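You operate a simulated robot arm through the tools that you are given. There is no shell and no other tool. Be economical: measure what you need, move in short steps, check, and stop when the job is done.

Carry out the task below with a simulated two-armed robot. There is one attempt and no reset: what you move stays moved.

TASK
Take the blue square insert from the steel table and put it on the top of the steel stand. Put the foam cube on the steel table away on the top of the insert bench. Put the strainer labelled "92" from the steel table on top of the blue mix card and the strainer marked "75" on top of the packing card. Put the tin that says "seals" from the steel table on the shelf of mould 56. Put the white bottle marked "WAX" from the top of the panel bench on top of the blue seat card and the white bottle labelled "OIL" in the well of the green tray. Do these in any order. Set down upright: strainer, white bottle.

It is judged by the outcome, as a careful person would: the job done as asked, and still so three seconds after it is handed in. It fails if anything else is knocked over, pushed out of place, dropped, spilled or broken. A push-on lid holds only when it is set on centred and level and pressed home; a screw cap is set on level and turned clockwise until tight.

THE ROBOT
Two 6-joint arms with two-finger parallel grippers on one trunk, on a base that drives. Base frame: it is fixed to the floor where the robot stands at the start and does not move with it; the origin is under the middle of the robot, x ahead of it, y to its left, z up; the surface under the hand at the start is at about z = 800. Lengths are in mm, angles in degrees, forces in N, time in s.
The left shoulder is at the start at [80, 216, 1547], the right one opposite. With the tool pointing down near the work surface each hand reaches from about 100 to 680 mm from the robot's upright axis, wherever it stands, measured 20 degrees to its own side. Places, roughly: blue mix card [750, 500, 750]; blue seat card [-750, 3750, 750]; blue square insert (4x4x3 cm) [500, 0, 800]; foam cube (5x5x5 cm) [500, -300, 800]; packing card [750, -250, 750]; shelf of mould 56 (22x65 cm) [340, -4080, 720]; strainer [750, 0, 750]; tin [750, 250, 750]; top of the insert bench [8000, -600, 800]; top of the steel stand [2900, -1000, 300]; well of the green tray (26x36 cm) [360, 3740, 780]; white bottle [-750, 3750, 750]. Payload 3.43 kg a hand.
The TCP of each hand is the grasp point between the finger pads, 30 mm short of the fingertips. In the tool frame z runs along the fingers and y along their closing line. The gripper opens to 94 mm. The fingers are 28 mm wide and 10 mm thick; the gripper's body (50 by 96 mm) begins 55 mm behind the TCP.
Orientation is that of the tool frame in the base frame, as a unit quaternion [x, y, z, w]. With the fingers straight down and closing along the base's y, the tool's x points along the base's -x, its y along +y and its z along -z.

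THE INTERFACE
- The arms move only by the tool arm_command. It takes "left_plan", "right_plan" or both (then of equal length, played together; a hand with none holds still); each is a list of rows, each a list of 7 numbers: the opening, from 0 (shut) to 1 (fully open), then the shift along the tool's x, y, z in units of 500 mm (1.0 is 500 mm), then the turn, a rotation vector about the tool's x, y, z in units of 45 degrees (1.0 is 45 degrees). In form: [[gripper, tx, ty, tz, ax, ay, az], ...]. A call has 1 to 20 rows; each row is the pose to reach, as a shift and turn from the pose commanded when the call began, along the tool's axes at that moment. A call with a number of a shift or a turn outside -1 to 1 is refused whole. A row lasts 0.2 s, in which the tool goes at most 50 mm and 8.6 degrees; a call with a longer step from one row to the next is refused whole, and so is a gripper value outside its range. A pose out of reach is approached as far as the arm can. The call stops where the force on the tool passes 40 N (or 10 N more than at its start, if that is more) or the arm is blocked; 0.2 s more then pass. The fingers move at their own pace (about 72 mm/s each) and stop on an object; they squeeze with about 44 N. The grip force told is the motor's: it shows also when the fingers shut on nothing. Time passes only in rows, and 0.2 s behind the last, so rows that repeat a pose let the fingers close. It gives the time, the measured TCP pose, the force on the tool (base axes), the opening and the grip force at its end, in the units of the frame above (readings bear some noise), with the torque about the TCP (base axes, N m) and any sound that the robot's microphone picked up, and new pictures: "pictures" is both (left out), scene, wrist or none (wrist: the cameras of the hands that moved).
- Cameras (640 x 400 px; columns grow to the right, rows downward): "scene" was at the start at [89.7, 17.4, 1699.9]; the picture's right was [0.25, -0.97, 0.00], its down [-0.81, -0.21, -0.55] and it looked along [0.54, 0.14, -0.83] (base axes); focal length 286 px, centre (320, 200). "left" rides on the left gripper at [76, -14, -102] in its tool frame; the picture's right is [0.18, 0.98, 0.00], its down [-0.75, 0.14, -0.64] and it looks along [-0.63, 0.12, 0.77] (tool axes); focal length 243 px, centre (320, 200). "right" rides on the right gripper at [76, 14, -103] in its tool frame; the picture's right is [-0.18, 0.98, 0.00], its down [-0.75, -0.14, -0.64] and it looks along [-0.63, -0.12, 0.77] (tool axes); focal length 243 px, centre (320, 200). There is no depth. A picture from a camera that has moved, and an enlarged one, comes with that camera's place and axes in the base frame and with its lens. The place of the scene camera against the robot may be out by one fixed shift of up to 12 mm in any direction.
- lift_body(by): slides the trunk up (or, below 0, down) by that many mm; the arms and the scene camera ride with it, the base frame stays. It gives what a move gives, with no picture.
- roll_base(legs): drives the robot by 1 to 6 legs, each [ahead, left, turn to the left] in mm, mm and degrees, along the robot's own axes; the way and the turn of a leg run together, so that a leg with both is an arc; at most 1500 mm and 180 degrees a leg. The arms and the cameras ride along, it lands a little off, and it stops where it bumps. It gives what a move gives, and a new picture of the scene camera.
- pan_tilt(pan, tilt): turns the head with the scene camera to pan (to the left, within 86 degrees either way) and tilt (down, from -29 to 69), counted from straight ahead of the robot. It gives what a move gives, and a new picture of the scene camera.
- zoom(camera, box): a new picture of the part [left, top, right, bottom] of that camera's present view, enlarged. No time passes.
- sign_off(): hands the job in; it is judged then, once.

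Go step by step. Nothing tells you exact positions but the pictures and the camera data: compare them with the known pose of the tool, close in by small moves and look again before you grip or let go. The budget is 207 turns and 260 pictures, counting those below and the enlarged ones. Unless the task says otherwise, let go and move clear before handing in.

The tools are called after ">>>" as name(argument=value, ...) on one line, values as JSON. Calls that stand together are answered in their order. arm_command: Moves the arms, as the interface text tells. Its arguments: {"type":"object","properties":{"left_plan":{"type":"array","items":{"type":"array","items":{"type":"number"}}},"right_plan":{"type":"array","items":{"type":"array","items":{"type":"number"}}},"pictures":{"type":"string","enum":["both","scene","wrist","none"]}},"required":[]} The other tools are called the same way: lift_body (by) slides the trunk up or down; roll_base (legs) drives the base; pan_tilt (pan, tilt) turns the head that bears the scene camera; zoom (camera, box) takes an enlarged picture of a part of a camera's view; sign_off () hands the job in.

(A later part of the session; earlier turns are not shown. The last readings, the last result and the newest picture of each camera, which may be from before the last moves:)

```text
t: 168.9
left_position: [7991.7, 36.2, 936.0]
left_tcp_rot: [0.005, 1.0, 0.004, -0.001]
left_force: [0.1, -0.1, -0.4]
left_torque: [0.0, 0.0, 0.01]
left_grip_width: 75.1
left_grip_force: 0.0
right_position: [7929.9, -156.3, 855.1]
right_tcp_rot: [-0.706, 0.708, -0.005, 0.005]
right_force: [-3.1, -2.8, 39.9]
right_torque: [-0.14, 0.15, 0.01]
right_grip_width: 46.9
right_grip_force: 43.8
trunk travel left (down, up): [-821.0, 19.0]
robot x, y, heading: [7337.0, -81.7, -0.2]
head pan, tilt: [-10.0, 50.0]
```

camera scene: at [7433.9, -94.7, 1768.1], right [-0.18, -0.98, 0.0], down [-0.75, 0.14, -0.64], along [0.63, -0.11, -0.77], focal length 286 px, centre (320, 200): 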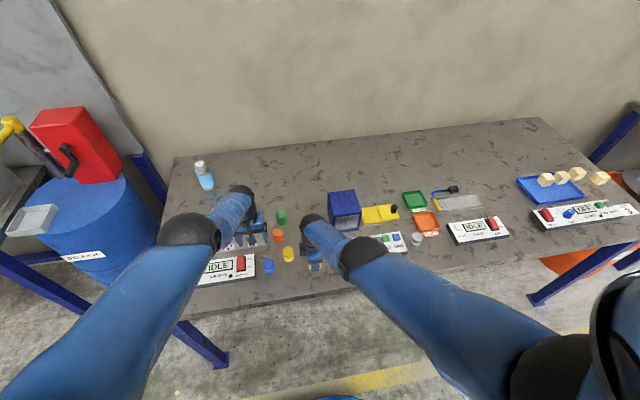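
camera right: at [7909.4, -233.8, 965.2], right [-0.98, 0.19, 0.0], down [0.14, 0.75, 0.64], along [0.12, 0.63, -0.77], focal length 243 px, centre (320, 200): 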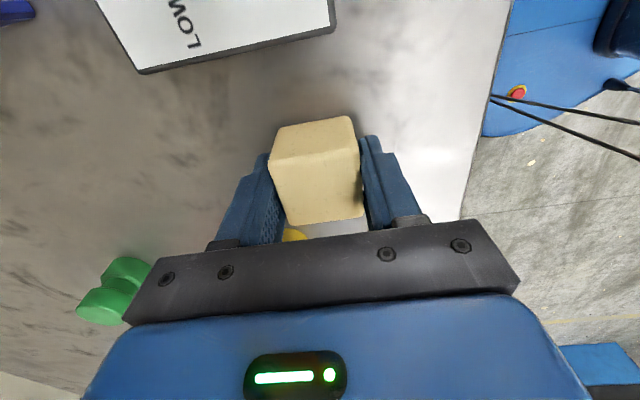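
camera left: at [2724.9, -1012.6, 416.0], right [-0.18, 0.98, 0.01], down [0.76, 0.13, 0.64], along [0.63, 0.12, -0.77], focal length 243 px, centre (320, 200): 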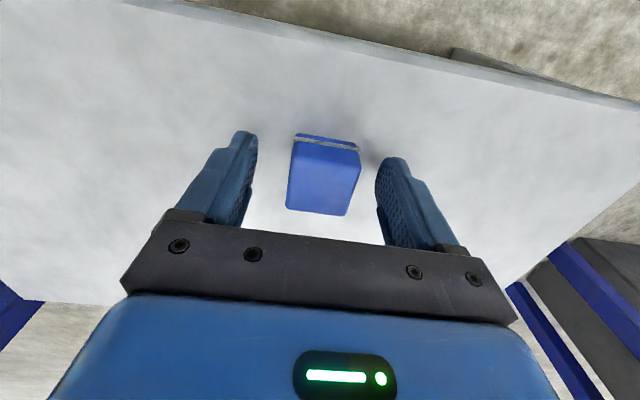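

Contact: the bench top is a little higher (~820). I ease up 4 mm and release.

>>> lift_body(by=4)

>>> arm_command(right_plan=[[0.5, 0, 0, 0, 0, 0, 0], [0.8, 0, 0, 0, 0, 0, 0], [0.8, 0, 0, 0, 0, 0, 0]], pictures="wrist")

```text
t: 169.4
left_position: [7991.4, 37.1, 937.3]
left_tcp_rot: [0.004, 1.0, 0.003, 0.0]
left_force: [0.3, 0.6, 0.3]
left_torque: [0.01, -0.02, -0.01]
left_grip_width: 75.2
left_grip_force: 0.0
right_position: [7929.4, -156.0, 855.7]
right_tcp_rot: [-0.706, 0.708, -0.003, 0.004]
right_force: [6.7, 0.7, 19.0]
right_torque: [0.0, -0.19, -0.01]
right_grip_width: 46.9
right_grip_force: 44.6
trunk travel left (down, up): [-825.0, 15.0]
robot x, y, heading: [7339.6, -79.2, -0.3]
head pan, tilt: [-10.0, 50.0]
```

```text
t: 170.2
left_position: [7993.4, 35.6, 936.9]
left_tcp_rot: [0.004, 1.0, 0.003, -0.001]
left_force: [-0.1, -0.3, -0.1]
left_torque: [-0.01, -0.03, 0.04]
left_grip_width: 75.4
left_grip_force: 0.1
right_position: [7928.4, -157.0, 853.7]
right_tcp_rot: [-0.706, 0.708, -0.002, 0.002]
right_force: [0.1, 0.9, -0.3]
right_torque: [0.0, 0.03, -0.01]
right_grip_width: 74.8
right_grip_force: 0.1
trunk travel left (down, up): [-825.0, 15.0]
robot x, y, heading: [7335.4, -78.3, 0.2]
head pan, tilt: [-10.0, 50.0]
camera right: at [7913.2, -232.7, 956.9], right [-0.98, 0.19, -0.01], down [0.14, 0.75, 0.64], along [0.12, 0.63, -0.77], focal length 243 px, centre (320, 200)
```

right: 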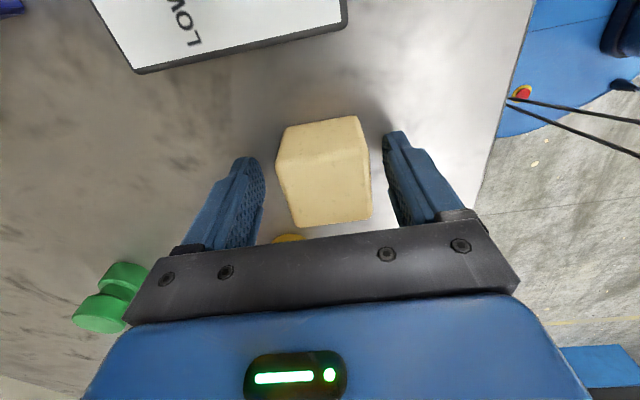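

>>> arm_command(right_plan=[[0.8, 0, 0, -0.06, 0, 0, 0], [0.8, 0, 0, -0.14, 0, 0, 0], [0.8, 0, 0, -0.22, 0, 0, 0], [0.8, 0, 0, -0.3, 0, 0, 0]], pictures="both")

```text
t: 171.2
left_position: [7994.4, 35.8, 937.2]
left_tcp_rot: [0.004, 1.0, 0.003, -0.002]
left_force: [0.4, -1.1, 0.1]
left_torque: [-0.06, -0.02, 0.01]
left_grip_width: 75.3
left_grip_force: 0.1
right_position: [7927.3, -157.7, 1005.5]
right_tcp_rot: [-0.707, 0.708, -0.002, 0.002]
right_force: [-0.7, 0.0, 0.2]
right_torque: [0.03, 0.02, 0.0]
right_grip_width: 75.3
right_grip_force: 0.0
trunk travel left (down, up): [-825.0, 15.0]
robot x, y, heading: [7338.0, -82.4, -0.1]
head pan, tilt: [-10.0, 50.0]
camera scene: at [7435.3, -93.7, 1756.2], right [-0.18, -0.98, 0.0], down [-0.75, 0.14, -0.64], along [0.63, -0.11, -0.77], focal length 286 px, centre (320, 200)
camera right: at [7912.5, -233.6, 1107.2], right [-0.98, 0.19, 0.0], down [0.14, 0.75, 0.64], along [0.12, 0.63, -0.77], focal length 243 px, centre (320, 200)
```

scene: 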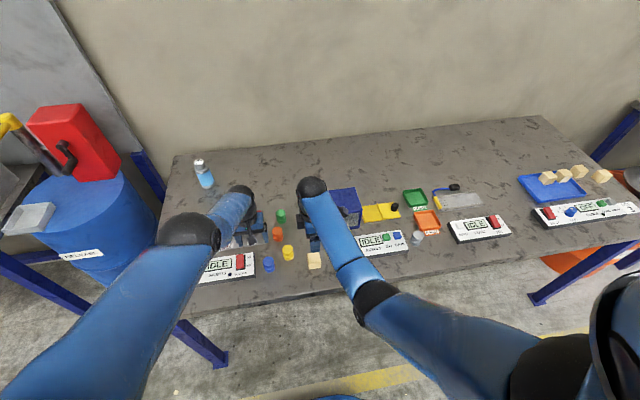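
right: 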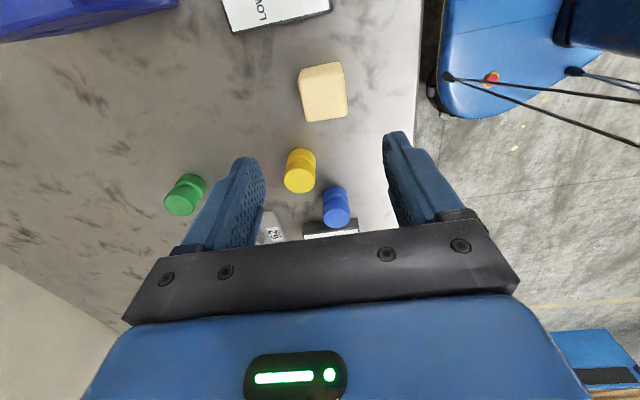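

Foam is on the insert bench. I back away and return along the same path.

>>> roll_base(legs=[[-330, 0, 0], [0, 1200, 0], [0, 650, 0]])

>>> pan_tilt(pan=-86, tilt=30)

```text
t: 182.3
left_position: [7682.5, 1885.9, 938.2]
left_tcp_rot: [0.006, 1.0, 0.004, -0.002]
left_force: [0.5, 0.5, -0.5]
left_torque: [-0.02, -0.03, -0.01]
left_grip_width: 75.3
left_grip_force: 0.0
right_position: [7616.2, 1692.2, 1004.5]
right_tcp_rot: [-0.705, 0.709, -0.002, 0.002]
right_force: [-0.6, -0.3, 0.2]
right_torque: [0.03, -0.01, 0.0]
right_grip_width: 75.3
right_grip_force: 0.1
trunk travel left (down, up): [-825.0, 15.0]
robot x, y, heading: [7028.0, 1776.2, -0.6]
head pan, tilt: [-10.0, 50.0]
camera scene: at [7123.3, 1756.1, 1756.2], right [-0.18, -0.98, 0.0], down [-0.75, 0.14, -0.64], along [0.63, -0.11, -0.77], focal length 286 px, centre (320, 200)
```

scene: 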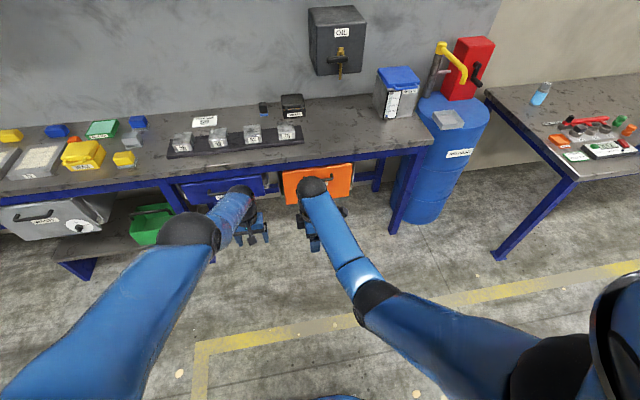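

```text
t: 183.8
left_position: [7683.0, 1887.0, 937.1]
left_tcp_rot: [0.005, 1.0, 0.003, -0.002]
left_force: [0.4, -0.4, -1.2]
left_torque: [-0.02, 0.0, -0.04]
left_grip_width: 75.4
left_grip_force: 0.1
right_position: [7615.4, 1692.5, 1003.5]
right_tcp_rot: [-0.705, 0.709, -0.002, 0.002]
right_force: [0.5, 0.3, -0.2]
right_torque: [0.02, 0.05, 0.01]
right_grip_width: 75.2
right_grip_force: 0.0
trunk travel left (down, up): [-825.0, 15.0]
robot x, y, heading: [7026.0, 1775.4, -0.4]
head pan, tilt: [-85.9, 30.0]
camera scene: at [7053.4, 1682.1, 1785.8], right [-1.0, -0.07, 0.0], down [-0.03, 0.5, -0.87], along [0.06, -0.86, -0.5], focal length 286 px, centre (320, 200)
```

scene: 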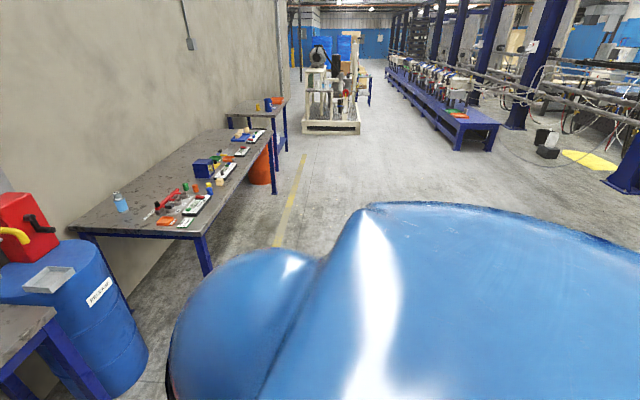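

>>> roll_base(legs=[[-1500, 0, 0.4], [-1500, 0, 0], [-1500, 0, 0], [-720, 0, 0]])

>>> pan_tilt(pan=-60, tilt=30)

```text
t: 209.0
left_position: [2434.6, 1919.0, 935.6]
left_tcp_rot: [0.022, 1.0, 0.004, -0.002]
left_force: [-0.4, 0.0, -0.2]
left_torque: [-0.01, 0.03, -0.01]
left_grip_width: 75.0
left_grip_force: 0.1
right_position: [2361.4, 1727.8, 1004.1]
right_tcp_rot: [-0.693, 0.721, -0.001, 0.001]
right_force: [0.8, 0.2, 0.0]
right_torque: [0.02, 0.0, -0.03]
right_grip_width: 75.1
right_grip_force: 0.2
trunk travel left (down, up): [-825.0, 15.0]
robot x, y, heading: [1775.1, 1825.9, -2.3]
head pan, tilt: [-85.9, 30.0]
camera scene: at [1799.5, 1736.5, 1785.7], right [-1.0, -0.03, 0.0], down [-0.02, 0.5, -0.87], along [0.03, -0.87, -0.5], focal length 286 px, centre (320, 200)
```

scene: 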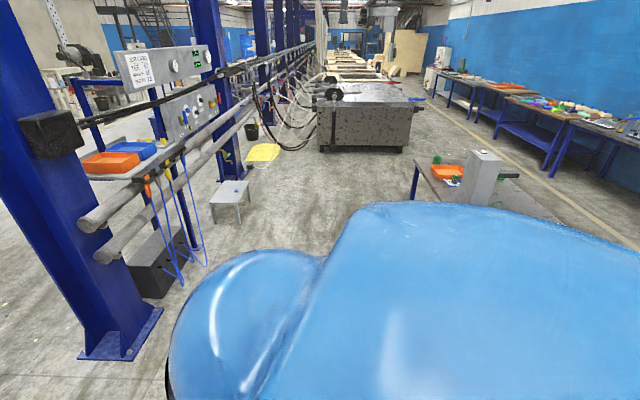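

```text
t: 209.9
left_position: [2432.2, 1920.3, 937.9]
left_tcp_rot: [0.023, 1.0, 0.004, -0.001]
left_force: [-0.1, 0.0, -0.2]
left_torque: [-0.01, -0.01, 0.02]
left_grip_width: 75.4
left_grip_force: 0.1
right_position: [2360.2, 1729.4, 1005.0]
right_tcp_rot: [-0.693, 0.721, -0.002, 0.003]
right_force: [-0.8, -0.2, 0.1]
right_torque: [0.0, -0.01, -0.03]
right_grip_width: 75.4
right_grip_force: 0.0
trunk travel left (down, up): [-825.0, 15.0]
robot x, y, heading: [1771.3, 1828.7, -2.2]
head pan, tilt: [-60.0, 30.0]
camera scene: at [1835.6, 1746.9, 1785.8], right [-0.89, -0.46, 0.0], down [-0.23, 0.44, -0.87], along [0.4, -0.77, -0.5], focal length 286 px, centre (320, 200)
```

scene: 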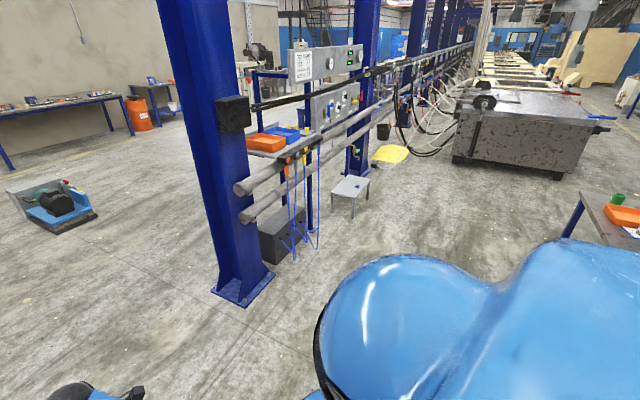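

The cleaner looks in its old place. I go around the left side tables at y≈2230, back to x≈-700, well clear.

>>> roll_base(legs=[[0, 0, 2.2], [0, 400, 0], [-1250, 0, 0], [-1220, 0, 0]])

>>> pan_tilt(pan=-30, tilt=35)

```text
t: 224.3
left_position: [-8.0, 2379.3, 937.5]
left_tcp_rot: [0.005, 1.0, 0.004, -0.002]
left_force: [0.3, 0.7, -1.0]
left_torque: [0.01, 0.02, -0.01]
left_grip_width: 75.2
left_grip_force: 0.1
right_position: [-73.7, 2184.0, 1002.6]
right_tcp_rot: [-0.706, 0.708, -0.002, 0.003]
right_force: [0.0, -0.6, 0.6]
right_torque: [0.01, -0.02, 0.01]
right_grip_width: 75.4
right_grip_force: 0.0
trunk travel left (down, up): [-825.0, 15.0]
robot x, y, heading: [-665.9, 2263.0, -0.4]
head pan, tilt: [-60.0, 30.0]
camera scene: at [-596.7, 2183.7, 1785.7], right [-0.87, -0.5, 0.0], down [-0.25, 0.43, -0.87], along [0.43, -0.75, -0.5], focal length 286 px, centre (320, 200)
```

scene: 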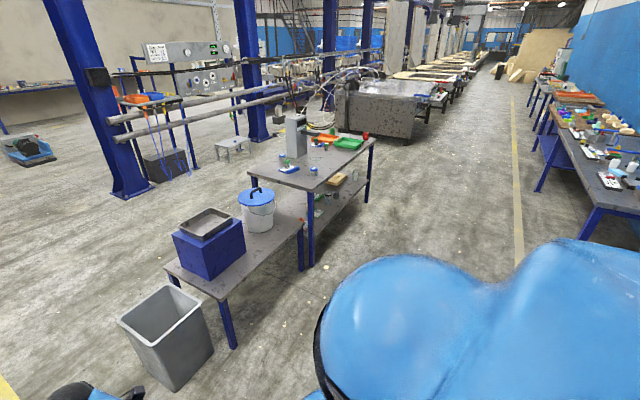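

```text
t: 225.3
left_position: [-9.6, 2379.1, 938.4]
left_tcp_rot: [0.005, 1.0, 0.003, -0.001]
left_force: [-0.3, -0.1, -0.3]
left_torque: [0.0, 0.0, -0.01]
left_grip_width: 75.2
left_grip_force: 0.2
right_position: [-73.8, 2183.4, 1004.7]
right_tcp_rot: [-0.706, 0.708, -0.001, 0.002]
right_force: [-0.6, 0.5, 0.5]
right_torque: [-0.01, -0.04, 0.0]
right_grip_width: 75.3
right_grip_force: 0.1
trunk travel left (down, up): [-825.0, 15.0]
robot x, y, heading: [-664.7, 2264.2, -0.2]
head pan, tilt: [-30.0, 35.0]
camera scene: at [-567.6, 2217.8, 1778.0], right [-0.5, -0.86, 0.0], down [-0.5, 0.29, -0.82], along [0.71, -0.41, -0.57], focal length 286 px, centre (320, 200)
```

scene: 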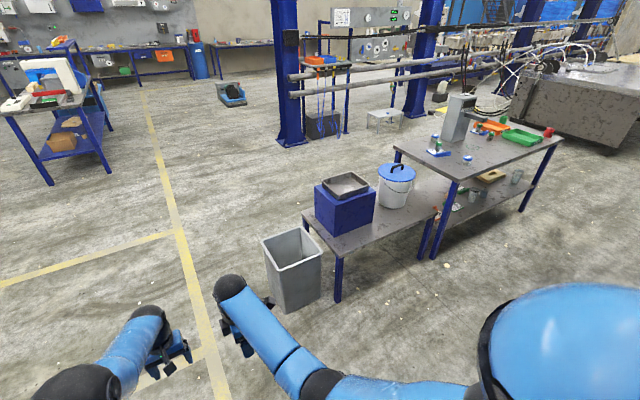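

Path clear. As I'm already near the panel bench (y≈3750), I'll look there first and do the bottles now.

>>> roll_base(legs=[[0, 0, 90]])

>>> pan_tilt(pan=0, tilt=30)

```text
t: 229.6
left_position: [-818.9, 2910.9, 937.1]
left_tcp_rot: [0.725, -0.689, -0.002, 0.002]
left_force: [0.8, -0.2, -0.1]
left_torque: [0.0, 0.02, -0.01]
left_grip_width: 75.1
left_grip_force: 0.0
right_position: [-622.1, 2856.2, 1004.9]
right_tcp_rot: [1.0, 0.029, 0.0, -0.003]
right_force: [-0.8, 0.8, -0.2]
right_torque: [0.0, 0.03, 0.0]
right_grip_width: 75.3
right_grip_force: 0.0
trunk travel left (down, up): [-825.0, 15.0]
robot x, y, heading: [-665.2, 2264.3, 93.2]
head pan, tilt: [-30.0, 35.0]
camera scene: at [-635.2, 2371.5, 1778.0], right [0.89, -0.45, 0.0], down [-0.26, -0.51, -0.82], along [0.37, 0.73, -0.57], focal length 286 px, centre (320, 200)
```

scene: 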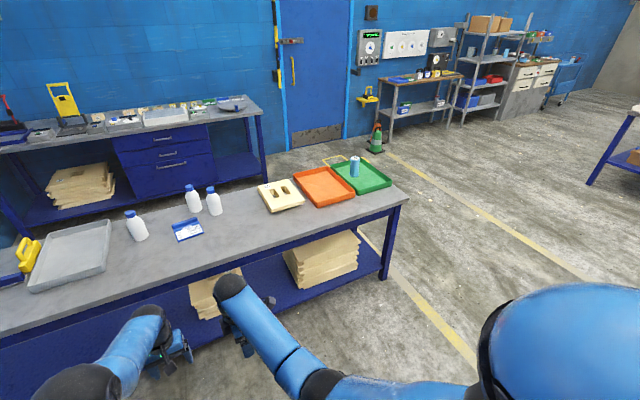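

```text
t: 230.6
left_position: [-819.1, 2910.9, 937.2]
left_tcp_rot: [0.724, -0.689, -0.003, 0.003]
left_force: [-0.1, 0.5, 0.3]
left_torque: [0.01, -0.01, 0.01]
left_grip_width: 75.5
left_grip_force: 0.0
right_position: [-621.1, 2855.3, 1004.8]
right_tcp_rot: [1.0, 0.029, 0.0, -0.002]
right_force: [0.1, 0.0, -0.1]
right_torque: [0.0, 0.02, 0.0]
right_grip_width: 75.3
right_grip_force: 0.0
trunk travel left (down, up): [-825.0, 15.0]
robot x, y, heading: [-664.2, 2259.1, 93.1]
head pan, tilt: [0.0, 30.0]
camera scene: at [-680.6, 2383.2, 1785.7], right [1.0, 0.06, 0.0], down [0.03, -0.5, -0.87], along [-0.05, 0.86, -0.5], focal length 286 px, centre (320, 200)
```

scene: 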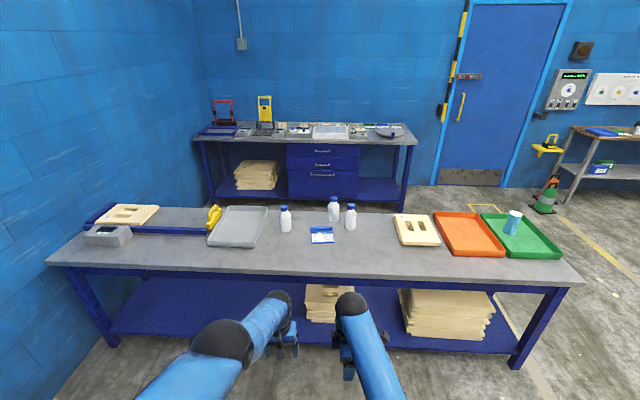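

>>> zoom(camera="scene", box=[260, 190, 380, 260])

>>> zoom(camera="scene", box=[380, 190, 580, 290])

```text
5.33 times, centred on (320, 225) of scene
camera zoom: at [-680.6, 2383.2, 1785.7], right [1.0, 0.06, 0.0], down [0.03, -0.5, -0.87], along [-0.05, 0.86, -0.5], focal length 1523 px, centre (320, 67)
```

zoom: 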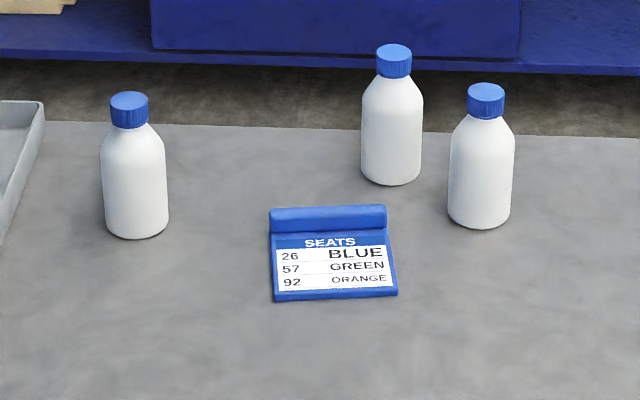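

```text
3.20 times, centred on (480, 240) of scene
camera zoom: at [-680.6, 2383.2, 1785.7], right [1.0, 0.06, 0.0], down [0.03, -0.5, -0.87], along [-0.05, 0.86, -0.5], focal length 914 px, centre (-192, 72)
```

zoom: 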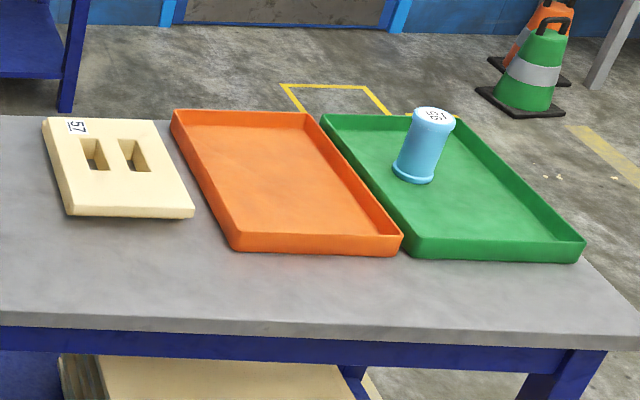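

Labels aren't on the visible sides. I'll drive around the right end of the bench to view the bottles from behind.

>>> roll_base(legs=[[0, 0, -3.1], [0, -1450, 0], [0, -280, 0], [1000, 0, 0], [1050, 0, 0]])

>>> pan_tilt(pan=86, tilt=22)

```text
t: 249.5
left_position: [922.4, 4965.2, 939.2]
left_tcp_rot: [0.708, -0.706, -0.001, 0.003]
left_force: [-0.4, 0.6, 0.5]
left_torque: [-0.02, -0.01, 0.05]
left_grip_width: 75.1
left_grip_force: 0.0
right_position: [1116.4, 4902.0, 1005.0]
right_tcp_rot: [1.0, 0.005, 0.0, -0.003]
right_force: [0.6, -0.2, 0.8]
right_torque: [0.0, 0.01, 0.01]
right_grip_width: 75.3
right_grip_force: 0.0
trunk travel left (down, up): [-825.0, 15.0]
robot x, y, heading: [1044.8, 4311.8, 90.5]
head pan, tilt: [0.0, 30.0]
camera scene: at [1035.5, 4430.1, 1785.9], right [1.0, 0.01, 0.0], down [0.0, -0.5, -0.87], along [-0.01, 0.87, -0.5], focal length 286 px, centre (320, 200)
```

scene: 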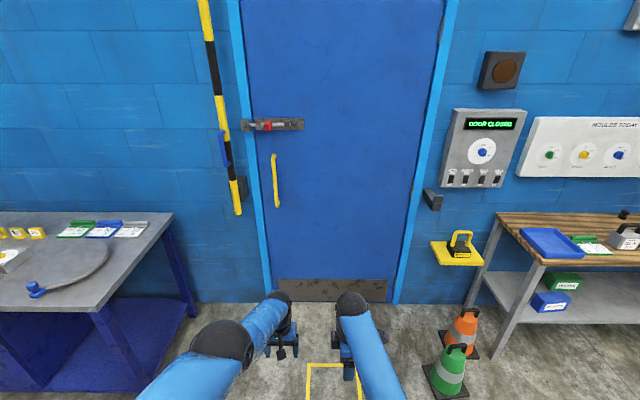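

```text
t: 251.1
left_position: [922.1, 4966.1, 936.5]
left_tcp_rot: [0.708, -0.706, -0.001, 0.004]
left_force: [0.0, -0.5, -0.8]
left_torque: [0.01, 0.05, -0.02]
left_grip_width: 75.3
left_grip_force: 0.2
right_position: [1116.3, 4902.3, 1004.2]
right_tcp_rot: [1.0, 0.005, 0.0, -0.003]
right_force: [-0.5, -0.3, 0.3]
right_torque: [0.0, -0.02, 0.0]
right_grip_width: 75.3
right_grip_force: 0.0
trunk travel left (down, up): [-825.0, 15.0]
robot x, y, heading: [1045.1, 4310.8, 90.7]
head pan, tilt: [85.9, 22.0]
camera scene: at [943.7, 4347.3, 1798.6], right [0.06, 1.0, 0.0], down [0.37, -0.02, -0.93], along [-0.93, 0.06, -0.37], focal length 286 px, centre (320, 200)
```

scene: 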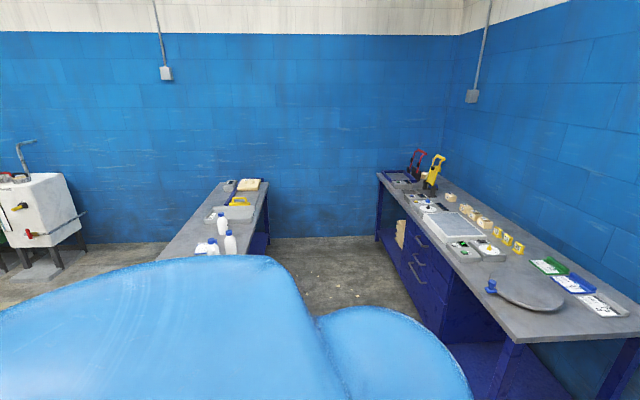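

>>> zoom(camera="scene", box=[190, 200, 250, 260])

```text
6.67 times, centred on (220, 230) of scene
camera zoom: at [943.7, 4347.3, 1798.6], right [0.06, 1.0, 0.0], down [0.37, -0.02, -0.93], along [-0.93, 0.06, -0.37], focal length 1904 px, centre (987, 0)
```

zoom: 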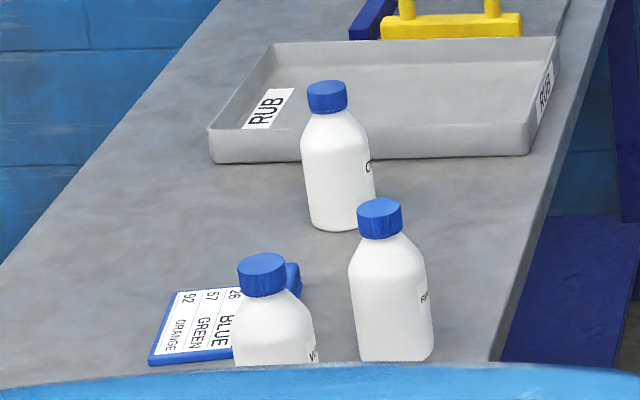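

>>> zoom(camera="scene", box=[211, 210, 233, 236])

>>> roll_base(legs=[[250, 0, 0]])

>>> pan_tilt(pan=86, tilt=15)

```text
15.38 times, centred on (222, 223) of scene
camera zoom: at [943.7, 4347.3, 1798.6], right [0.06, 1.0, 0.0], down [0.37, -0.02, -0.93], along [-0.93, 0.06, -0.37], focal length 4394 px, centre (1828, -154)
```

zoom: 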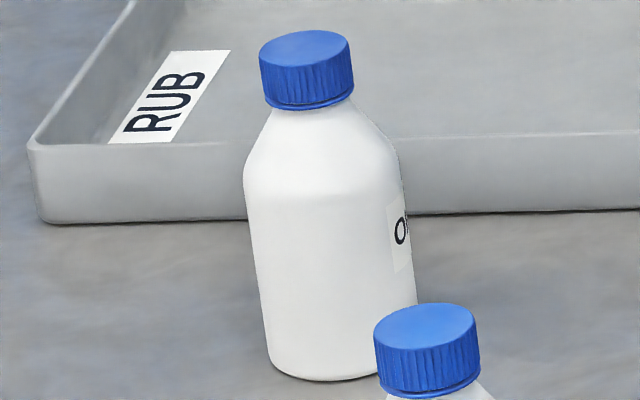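

```text
t: 252.9
left_position: [915.4, 5212.9, 940.3]
left_tcp_rot: [0.709, -0.705, -0.002, 0.002]
left_force: [-0.3, -1.1, -0.2]
left_torque: [0.03, 0.01, -0.03]
left_grip_width: 75.2
left_grip_force: 0.0
right_position: [1111.1, 5149.3, 1007.1]
right_tcp_rot: [1.0, 0.007, 0.0, -0.004]
right_force: [0.6, -0.2, 0.3]
right_torque: [0.02, 0.01, 0.02]
right_grip_width: 74.9
right_grip_force: 0.1
trunk travel left (down, up): [-825.0, 15.0]
robot x, y, heading: [1044.7, 4558.0, 90.7]
head pan, tilt: [85.9, 22.0]
camera scene: at [940.9, 4589.7, 1798.8], right [0.06, 1.0, 0.0], down [0.37, -0.02, -0.93], along [-0.93, 0.06, -0.37], focal length 286 px, centre (320, 200)
```

scene: 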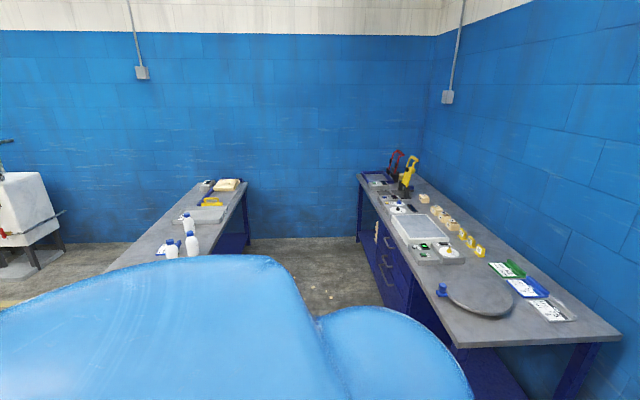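

```text
t: 253.6
left_position: [916.5, 5212.2, 937.8]
left_tcp_rot: [0.71, -0.704, -0.002, 0.003]
left_force: [-0.1, -0.1, 0.2]
left_torque: [0.02, 0.01, 0.0]
left_grip_width: 75.2
left_grip_force: 0.0
right_position: [1110.4, 5149.9, 1004.8]
right_tcp_rot: [1.0, 0.007, 0.0, -0.004]
right_force: [-0.3, 0.1, -0.1]
right_torque: [0.02, 0.01, 0.02]
right_grip_width: 75.2
right_grip_force: 0.0
trunk travel left (down, up): [-825.0, 15.0]
robot x, y, heading: [1043.8, 4559.4, 90.7]
head pan, tilt: [85.9, 15.0]
camera scene: at [940.4, 4593.2, 1810.1], right [0.06, 1.0, 0.0], down [0.26, -0.01, -0.97], along [-0.96, 0.06, -0.26], focal length 286 px, centre (320, 200)
```

scene: 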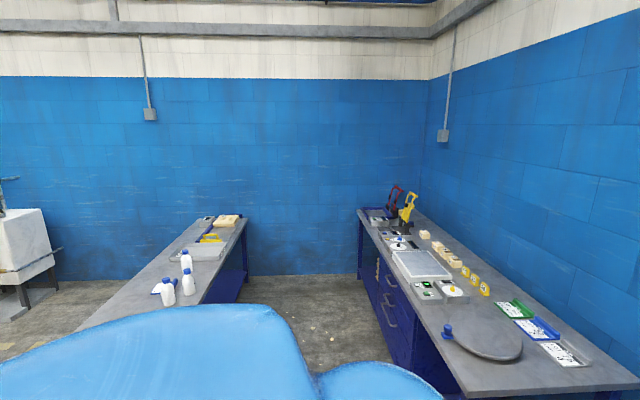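

>>> zoom(camera="scene", box=[152, 245, 204, 311])

>>> zoom(camera="scene", box=[180, 260, 202, 302])

```text
6.06 times, centred on (178, 278) of scene
camera zoom: at [940.4, 4593.2, 1810.1], right [0.06, 1.0, 0.0], down [0.26, -0.01, -0.97], along [-0.96, 0.06, -0.26], focal length 1731 px, centre (1181, -273)
```

zoom: 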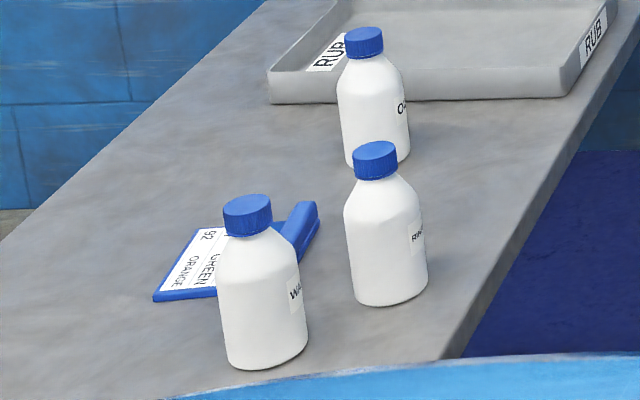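

```text
9.52 times, centred on (191, 281) of scene
camera zoom: at [940.4, 4593.2, 1810.1], right [0.06, 1.0, 0.0], down [0.26, -0.01, -0.97], along [-0.96, 0.06, -0.26], focal length 2720 px, centre (1549, -571)
```

zoom: 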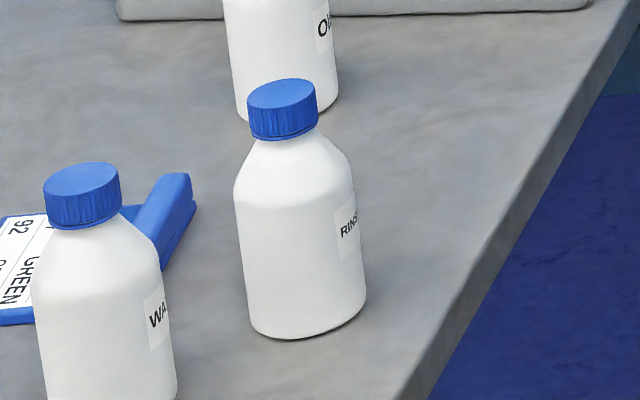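

Labels: left bottle = OIL, middle back = RINSE, right = WAX. I return to the front of the bench and move the left hand up and out of the way.

>>> roll_base(legs=[[-1150, 0, -0.7], [-1000, 0, 0], [0, 850, 0], [0, 850, 0]])

>>> arm_command(left_plan=[[0.8, 0, 0.06, -0.05, 0, 0, 0], [0.8, 0, 0.12, -0.1, 0, 0, 0], [0.8, 0, 0.18, -0.15, 0, 0, 0], [0.8, 0, 0.24, -0.2, 0, 0, 0], [0.8, 0, 0.3, -0.25, 0, 0, 0], [0.8, 0, 0.34, -0.3, 0, 0, 0]], pictures="none")

>>> pan_tilt(pan=0, tilt=40)

```text
t: 272.5
left_position: [-769.8, 3074.8, 936.8]
left_tcp_rot: [-0.701, 0.713, 0.002, -0.003]
left_force: [0.7, 0.5, 0.8]
left_torque: [-0.02, 0.02, 0.01]
left_grip_width: 75.0
left_grip_force: 0.1
right_position: [-576.6, 3007.1, 1004.7]
right_tcp_rot: [1.0, -0.006, 0.0, -0.003]
right_force: [0.2, 0.2, 0.7]
right_torque: [-0.01, 0.03, 0.0]
right_grip_width: 75.2
right_grip_force: 0.0
trunk travel left (down, up): [-825.0, 15.0]
robot x, y, heading: [-660.2, 2414.7, 89.4]
head pan, tilt: [85.9, 15.0]
camera scene: at [-761.3, 2455.8, 1810.1], right [0.08, 1.0, 0.0], down [0.26, -0.02, -0.97], along [-0.96, 0.08, -0.26], focal length 286 px, centre (320, 200)
```

scene: 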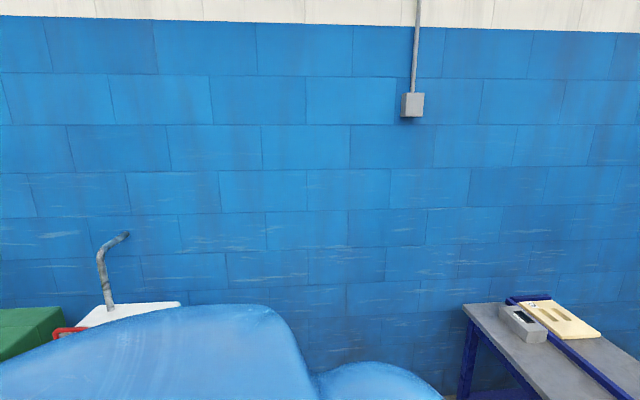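

```text
t: 273.9
left_position: [-944.2, 3139.0, 1060.9]
left_tcp_rot: [-0.7, 0.714, -0.001, -0.004]
left_force: [-0.6, 0.6, -0.2]
left_torque: [-0.02, 0.02, 0.02]
left_grip_width: 75.3
left_grip_force: 0.1
left hand out of reach, approached as far as the arm can: row 1, 2, 3, 4, 5, 6
right_position: [-577.9, 3006.7, 1004.8]
right_tcp_rot: [1.0, -0.006, 0.0, -0.002]
right_force: [-0.5, 0.4, 0.0]
right_torque: [-0.02, 0.0, 0.02]
right_grip_width: 75.2
right_grip_force: 0.0
trunk travel left (down, up): [-825.0, 15.0]
robot x, y, heading: [-662.3, 2419.5, 89.5]
head pan, tilt: [85.9, 15.0]
```

```text
t: 275.5
left_position: [-942.3, 3140.0, 1061.6]
left_tcp_rot: [-0.701, 0.713, 0.001, -0.004]
left_force: [-0.3, 0.0, -0.2]
left_torque: [-0.03, -0.02, 0.03]
left_grip_width: 75.1
left_grip_force: 0.0
right_position: [-578.2, 3006.2, 1004.5]
right_tcp_rot: [1.0, -0.006, 0.0, -0.002]
right_force: [-0.2, 0.5, 0.3]
right_torque: [0.02, 0.0, 0.02]
right_grip_width: 75.3
right_grip_force: 0.0
trunk travel left (down, up): [-825.0, 15.0]
robot x, y, heading: [-663.9, 2419.5, 89.4]
head pan, tilt: [0.0, 40.0]
camera scene: at [-669.2, 2533.0, 1770.4], right [1.0, -0.01, 0.0], down [-0.01, -0.64, -0.77], along [0.01, 0.77, -0.64], focal length 286 px, centre (320, 200)
```

scene: 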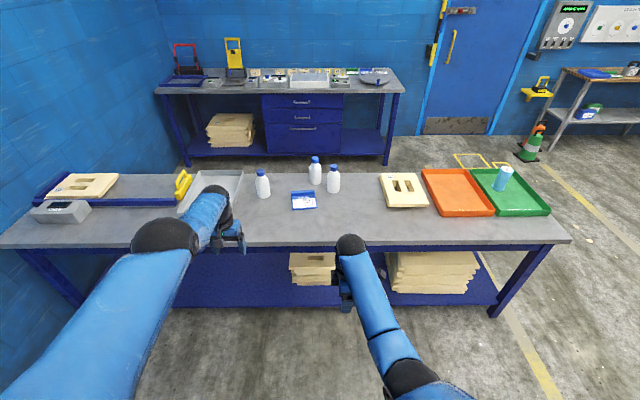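

I rotate the right hand back to its normal yaw (camera facing the bench) and drive in.

>>> arm_command(right_plan=[[0.9, 0, 0, 0, 0, 0, 0.16], [0.9, 0, 0, 0, 0, 0, 0.33], [0.9, 0, 0, 0, 0, 0, 0.5], [0.9, 0, 0, 0, 0, 0, 0.66], [0.9, 0, 0, 0, 0, 0, 0.83], [0.9, 0, 0, 0, 0, 0, 1.0]], pictures="none")

>>> arm_command(right_plan=[[0.9, 0, 0, -0.03, 0, 0, 0.16], [0.9, 0, 0, -0.06, 0, 0, 0.33], [0.9, 0, 0, -0.08, 0, 0, 0.5], [0.9, 0, 0, -0.1, 0, 0, 0.66], [0.9, 0, 0, -0.12, 0, 0, 0.83], [0.9, 0, 0, -0.12, 0, 0, 1.0]], pictures="none")

>>> roll_base(legs=[[570, 0, 0.5]])

>>> zoom(camera="right", box=[0, 0, 640, 400])

```text
t: 276.9
left_position: [-943.0, 3139.7, 1060.6]
left_tcp_rot: [-0.7, 0.714, 0.0, -0.004]
left_force: [0.5, 0.3, 0.0]
left_torque: [-0.01, 0.01, 0.0]
left_grip_width: 75.1
left_grip_force: 0.0
right_position: [-577.3, 3006.7, 1003.7]
right_tcp_rot: [0.921, -0.389, -0.001, -0.001]
right_force: [0.7, 0.6, -0.5]
right_torque: [-0.02, 0.0, -0.02]
right_grip_width: 84.7
right_grip_force: 0.1
trunk travel left (down, up): [-825.0, 15.0]
robot x, y, heading: [-664.5, 2421.0, 89.2]
head pan, tilt: [0.0, 40.0]
```

```text
t: 278.3
left_position: [-943.9, 3138.2, 1060.3]
left_tcp_rot: [-0.7, 0.714, 0.001, -0.004]
left_force: [0.4, -0.2, -0.3]
left_torque: [-0.01, -0.02, -0.02]
left_grip_width: 75.0
left_grip_force: 0.2
right_position: [-576.9, 3006.6, 1064.9]
right_tcp_rot: [-0.702, 0.712, 0.002, 0.001]
right_force: [-0.5, 0.6, 0.8]
right_torque: [0.01, -0.02, 0.01]
right_grip_width: 84.4
right_grip_force: 0.0
trunk travel left (down, up): [-825.0, 15.0]
robot x, y, heading: [-663.5, 2416.6, 89.3]
head pan, tilt: [0.0, 40.0]
```

```text
t: 281.5
left_position: [-943.4, 3705.1, 1063.8]
left_tcp_rot: [-0.704, 0.71, 0.001, -0.003]
left_force: [-0.1, -0.7, 0.9]
left_torque: [0.01, 0.01, 0.02]
left_grip_width: 75.1
left_grip_force: 0.0
right_position: [-578.1, 3575.3, 1065.1]
right_tcp_rot: [-0.706, 0.709, 0.003, 0.002]
right_force: [0.1, -0.2, -0.2]
right_torque: [0.01, 0.02, -0.02]
right_grip_width: 84.7
right_grip_force: 0.1
trunk travel left (down, up): [-825.0, 15.0]
robot x, y, heading: [-654.7, 2989.3, 89.5]
head pan, tilt: [0.0, 40.0]
camera scene: at [-665.1, 3100.4, 1770.7], right [1.0, 0.0, 0.0], down [0.0, -0.64, -0.77], along [0.0, 0.77, -0.64], focal length 286 px, centre (320, 200)
```

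scene: 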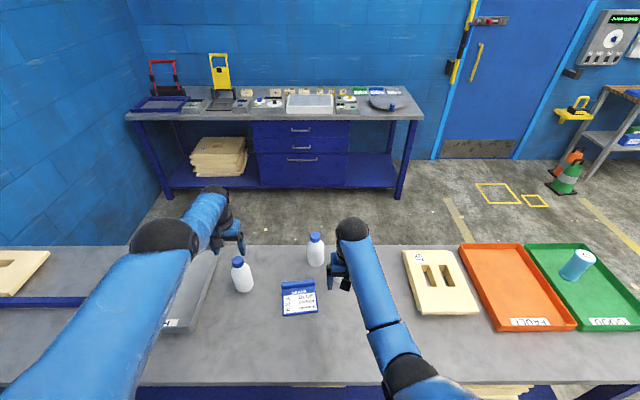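

```text
1.00 times, centred on (320, 200) of right (not enlarged: the box is as wide or as high as the picture)
camera zoom: at [-592.2, 3499.4, 1167.5], right [-0.98, 0.19, 0.0], down [0.14, 0.75, 0.65], along [0.12, 0.64, -0.76], focal length 243 px, centre (320, 200)
```

zoom: 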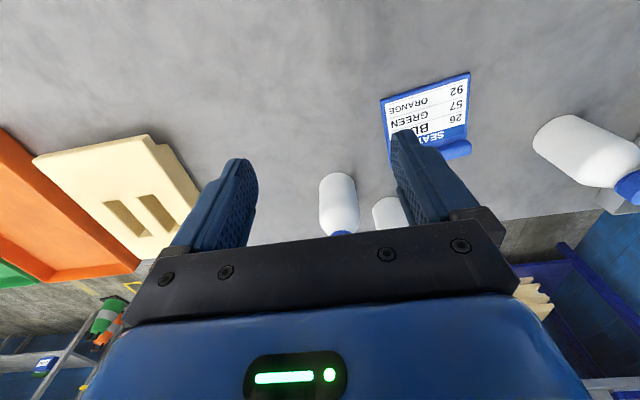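

>>> zoom(camera="right", box=[300, 60, 500, 240])

>>> zoom(camera="scene", box=[220, 220, 380, 330])

```text
2.22 times, centred on (400, 150) of right
camera zoom: at [-592.2, 3499.4, 1167.5], right [-0.98, 0.19, 0.0], down [0.14, 0.75, 0.65], along [0.12, 0.64, -0.76], focal length 539 px, centre (142, 311)
```

zoom: 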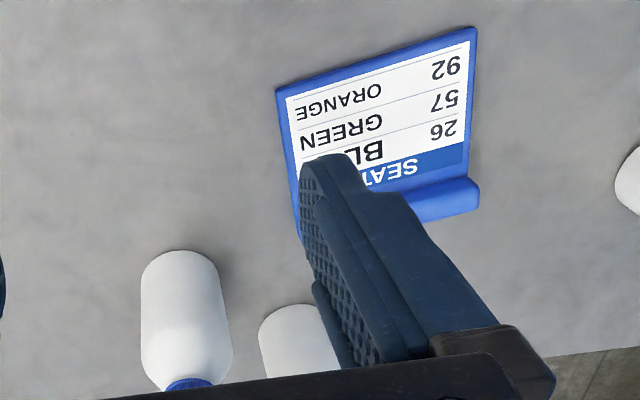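

```text
3.64 times, centred on (300, 275) of scene
camera zoom: at [-665.1, 3100.4, 1770.7], right [1.0, 0.0, 0.0], down [0.0, -0.64, -0.77], along [0.0, 0.77, -0.64], focal length 1038 px, centre (393, -73)
```

zoom: 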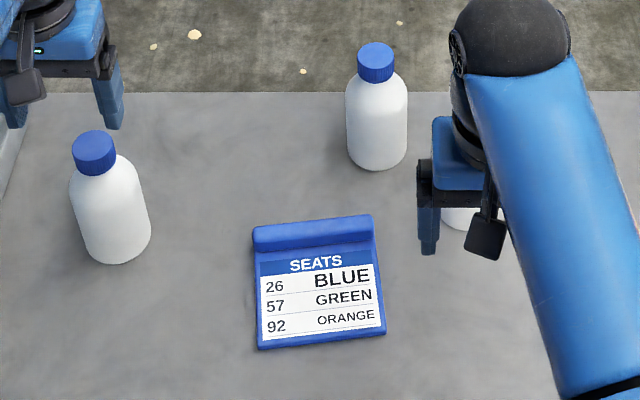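

Bench top is z≈800; card flat centre ≈(-721,3670), WAX ≈(-577,3783). I drive 160 mm closer; all hands stay above the bottles.

>>> roll_base(legs=[[160, 0, 0.4]])

>>> zoom(camera="right", box=[0, 0, 640, 400])

```text
t: 283.0
left_position: [-949.6, 3862.1, 1064.9]
left_tcp_rot: [-0.705, 0.709, 0.002, -0.003]
left_force: [0.3, -1.3, 0.5]
left_torque: [0.04, 0.0, -0.01]
left_grip_width: 75.1
left_grip_force: 0.0
right_position: [-580.5, 3733.6, 1065.6]
right_tcp_rot: [0.709, -0.705, -0.003, -0.004]
right_force: [0.4, -0.1, 0.6]
right_torque: [0.0, 0.0, 0.01]
right_grip_width: 84.5
right_grip_force: 0.1
trunk travel left (down, up): [-825.0, 15.0]
robot x, y, heading: [-655.4, 3150.3, 90.2]
head pan, tilt: [0.0, 40.0]
camera scene: at [-665.6, 3258.1, 1770.9], right [1.0, 0.0, 0.0], down [0.0, -0.64, -0.77], along [0.0, 0.77, -0.64], focal length 286 px, centre (320, 200)
```

scene: 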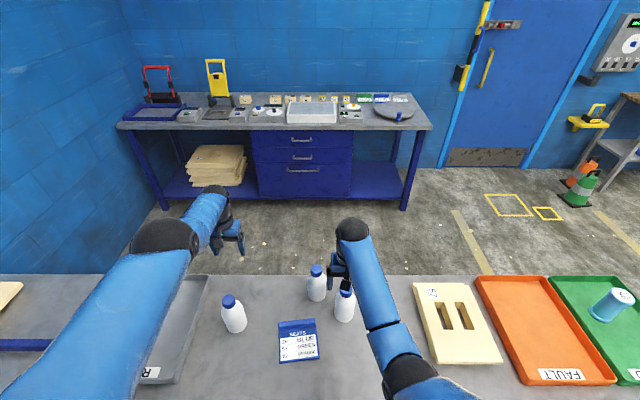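

```text
1.00 times, centred on (320, 200) of right (not enlarged: the box is as wide or as high as the picture)
camera zoom: at [-595.7, 3658.2, 1168.1], right [-0.98, 0.18, 0.0], down [0.14, 0.75, 0.65], along [0.12, 0.64, -0.76], focal length 243 px, centre (320, 200)
```

zoom: 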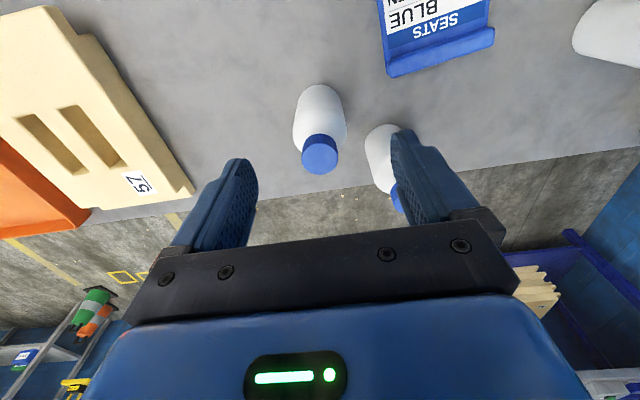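

WAX cap centre ≈(-574,3779), top ≈965. I move over it, lower so the pads take the cap, and close.

>>> arm_command(right_plan=[[0.8, -0.05, -0.008, 0.02, 0, 0, 0], [0.8, -0.09, -0.013, 0.06, 0, 0, 0], [0.8, -0.09, -0.013, 0.13, 0, 0, 0], [0.8, -0.09, -0.013, 0.2, 0, 0, 0]], pictures="wrist")

```text
t: 284.0
left_position: [-948.7, 3866.0, 1061.2]
left_tcp_rot: [-0.706, 0.708, 0.0, -0.004]
left_force: [0.4, 0.0, 0.5]
left_torque: [-0.04, 0.02, 0.01]
left_grip_width: 75.2
left_grip_force: 0.0
right_position: [-574.1, 3785.4, 963.0]
right_tcp_rot: [0.709, -0.706, -0.002, -0.002]
right_force: [0.1, 0.5, -0.2]
right_torque: [-0.05, 0.02, 0.0]
right_grip_width: 75.2
right_grip_force: 0.3
trunk travel left (down, up): [-825.0, 15.0]
robot x, y, heading: [-655.7, 3147.9, 90.2]
head pan, tilt: [0.0, 40.0]
camera right: at [-588.8, 3708.5, 1064.9], right [-0.98, 0.18, 0.0], down [0.14, 0.75, 0.65], along [0.12, 0.64, -0.76], focal length 243 px, centre (320, 200)
```

right: 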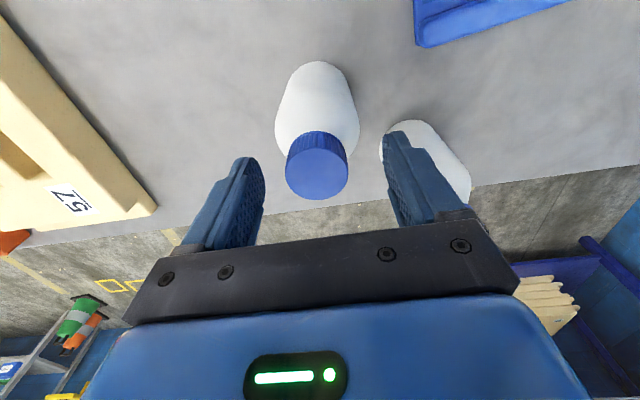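

The cap appears slightly lower (top ≈940) and 5 mm further. I lower another 22 mm and close.

>>> arm_command(right_plan=[[0.8, -0.01, 0, 0.044, 0, 0, 0], [0.3, -0.01, 0, 0.044, 0, 0, 0], [0, -0.01, 0, 0.044, 0, 0, 0], [0, -0.01, 0, 0.044, 0, 0, 0], [0, -0.01, 0, 0.044, 0, 0, 0]], pictures="wrist")

```text
t: 285.2
left_position: [-949.0, 3864.3, 1061.9]
left_tcp_rot: [-0.706, 0.708, 0.001, -0.004]
left_force: [-0.3, -0.5, -0.2]
left_torque: [0.02, 0.03, 0.01]
left_grip_width: 75.2
left_grip_force: 0.1
right_position: [-573.5, 3788.6, 941.9]
right_tcp_rot: [0.708, -0.706, -0.001, -0.002]
right_force: [1.1, -0.5, 0.3]
right_torque: [0.2, 0.11, -0.05]
right_grip_width: 40.6
right_grip_force: 43.6
trunk travel left (down, up): [-825.0, 15.0]
robot x, y, heading: [-654.0, 3145.7, 90.0]
head pan, tilt: [0.0, 40.0]
camera right: at [-589.2, 3712.6, 1044.2], right [-0.98, 0.18, 0.0], down [0.14, 0.75, 0.65], along [0.12, 0.64, -0.76], focal length 243 px, centre (320, 200)
```

right: 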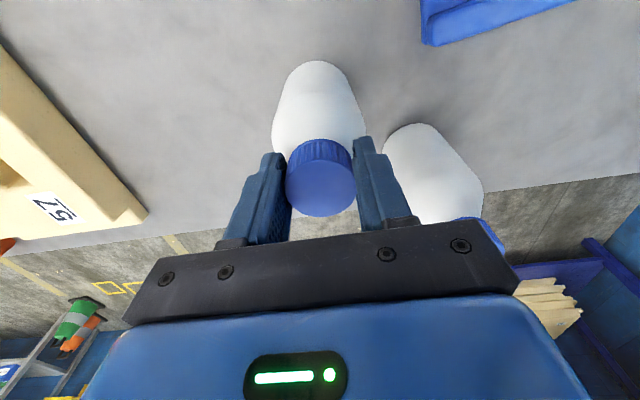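

Cap gripped. I lift 60 mm, pull the bottle toward me, then left over the card.

>>> arm_command(right_plan=[[0, 0, 0, -0.06, 0, 0, 0], [0, 0, 0, -0.12, 0, 0, 0], [0, 0.08, 0, -0.14, 0, 0, 0], [0, 0.16, 0, -0.14, 0, 0, 0], [0, 0.234, 0.0, -0.14, 0, 0, 0], [0, 0.234, 0.08, -0.14, 0, 0, 0], [0, 0.234, 0.16, -0.14, 0, 0, 0], [0, 0.234, 0.24, -0.14, 0, 0, 0], [0, 0.234, 0.295, -0.14, 0, 0, 0]], pictures="both")

```text
t: 287.2
left_position: [-950.9, 3864.8, 1062.4]
left_tcp_rot: [-0.706, 0.708, 0.0, -0.004]
left_force: [0.6, -0.1, 0.3]
left_torque: [0.04, 0.0, -0.02]
left_grip_width: 75.1
left_grip_force: 0.2
right_position: [-719.9, 3669.1, 1010.6]
right_tcp_rot: [0.708, -0.706, -0.001, -0.002]
right_force: [-0.8, 0.6, -4.7]
right_torque: [-0.02, 0.05, -0.01]
right_grip_width: 40.7
right_grip_force: 43.6
trunk travel left (down, up): [-825.0, 15.0]
robot x, y, heading: [-656.2, 3148.2, 90.1]
head pan, tilt: [0.0, 40.0]
camera scene: at [-666.8, 3263.5, 1770.4], right [1.0, 0.0, 0.0], down [0.0, -0.64, -0.77], along [0.0, 0.77, -0.64], focal length 286 px, centre (320, 200)
camera right: at [-735.1, 3592.5, 1114.0], right [-0.98, 0.18, 0.0], down [0.14, 0.75, 0.65], along [0.12, 0.63, -0.76], focal length 243 px, centre (320, 200)
```

scene: 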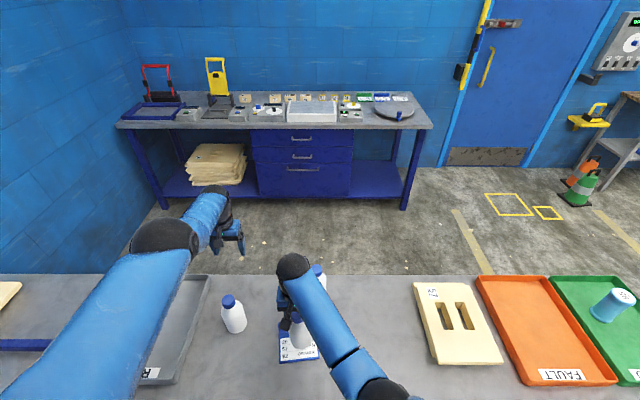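
right: 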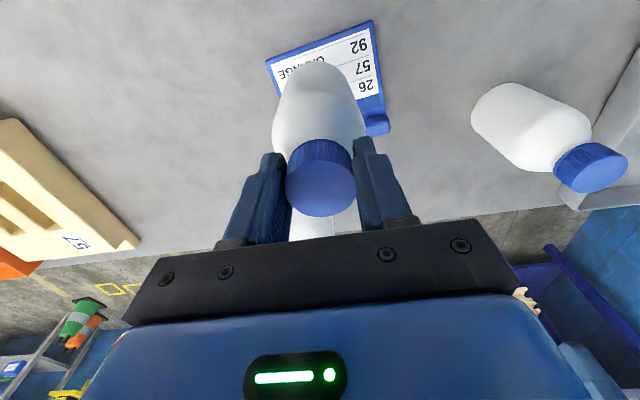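

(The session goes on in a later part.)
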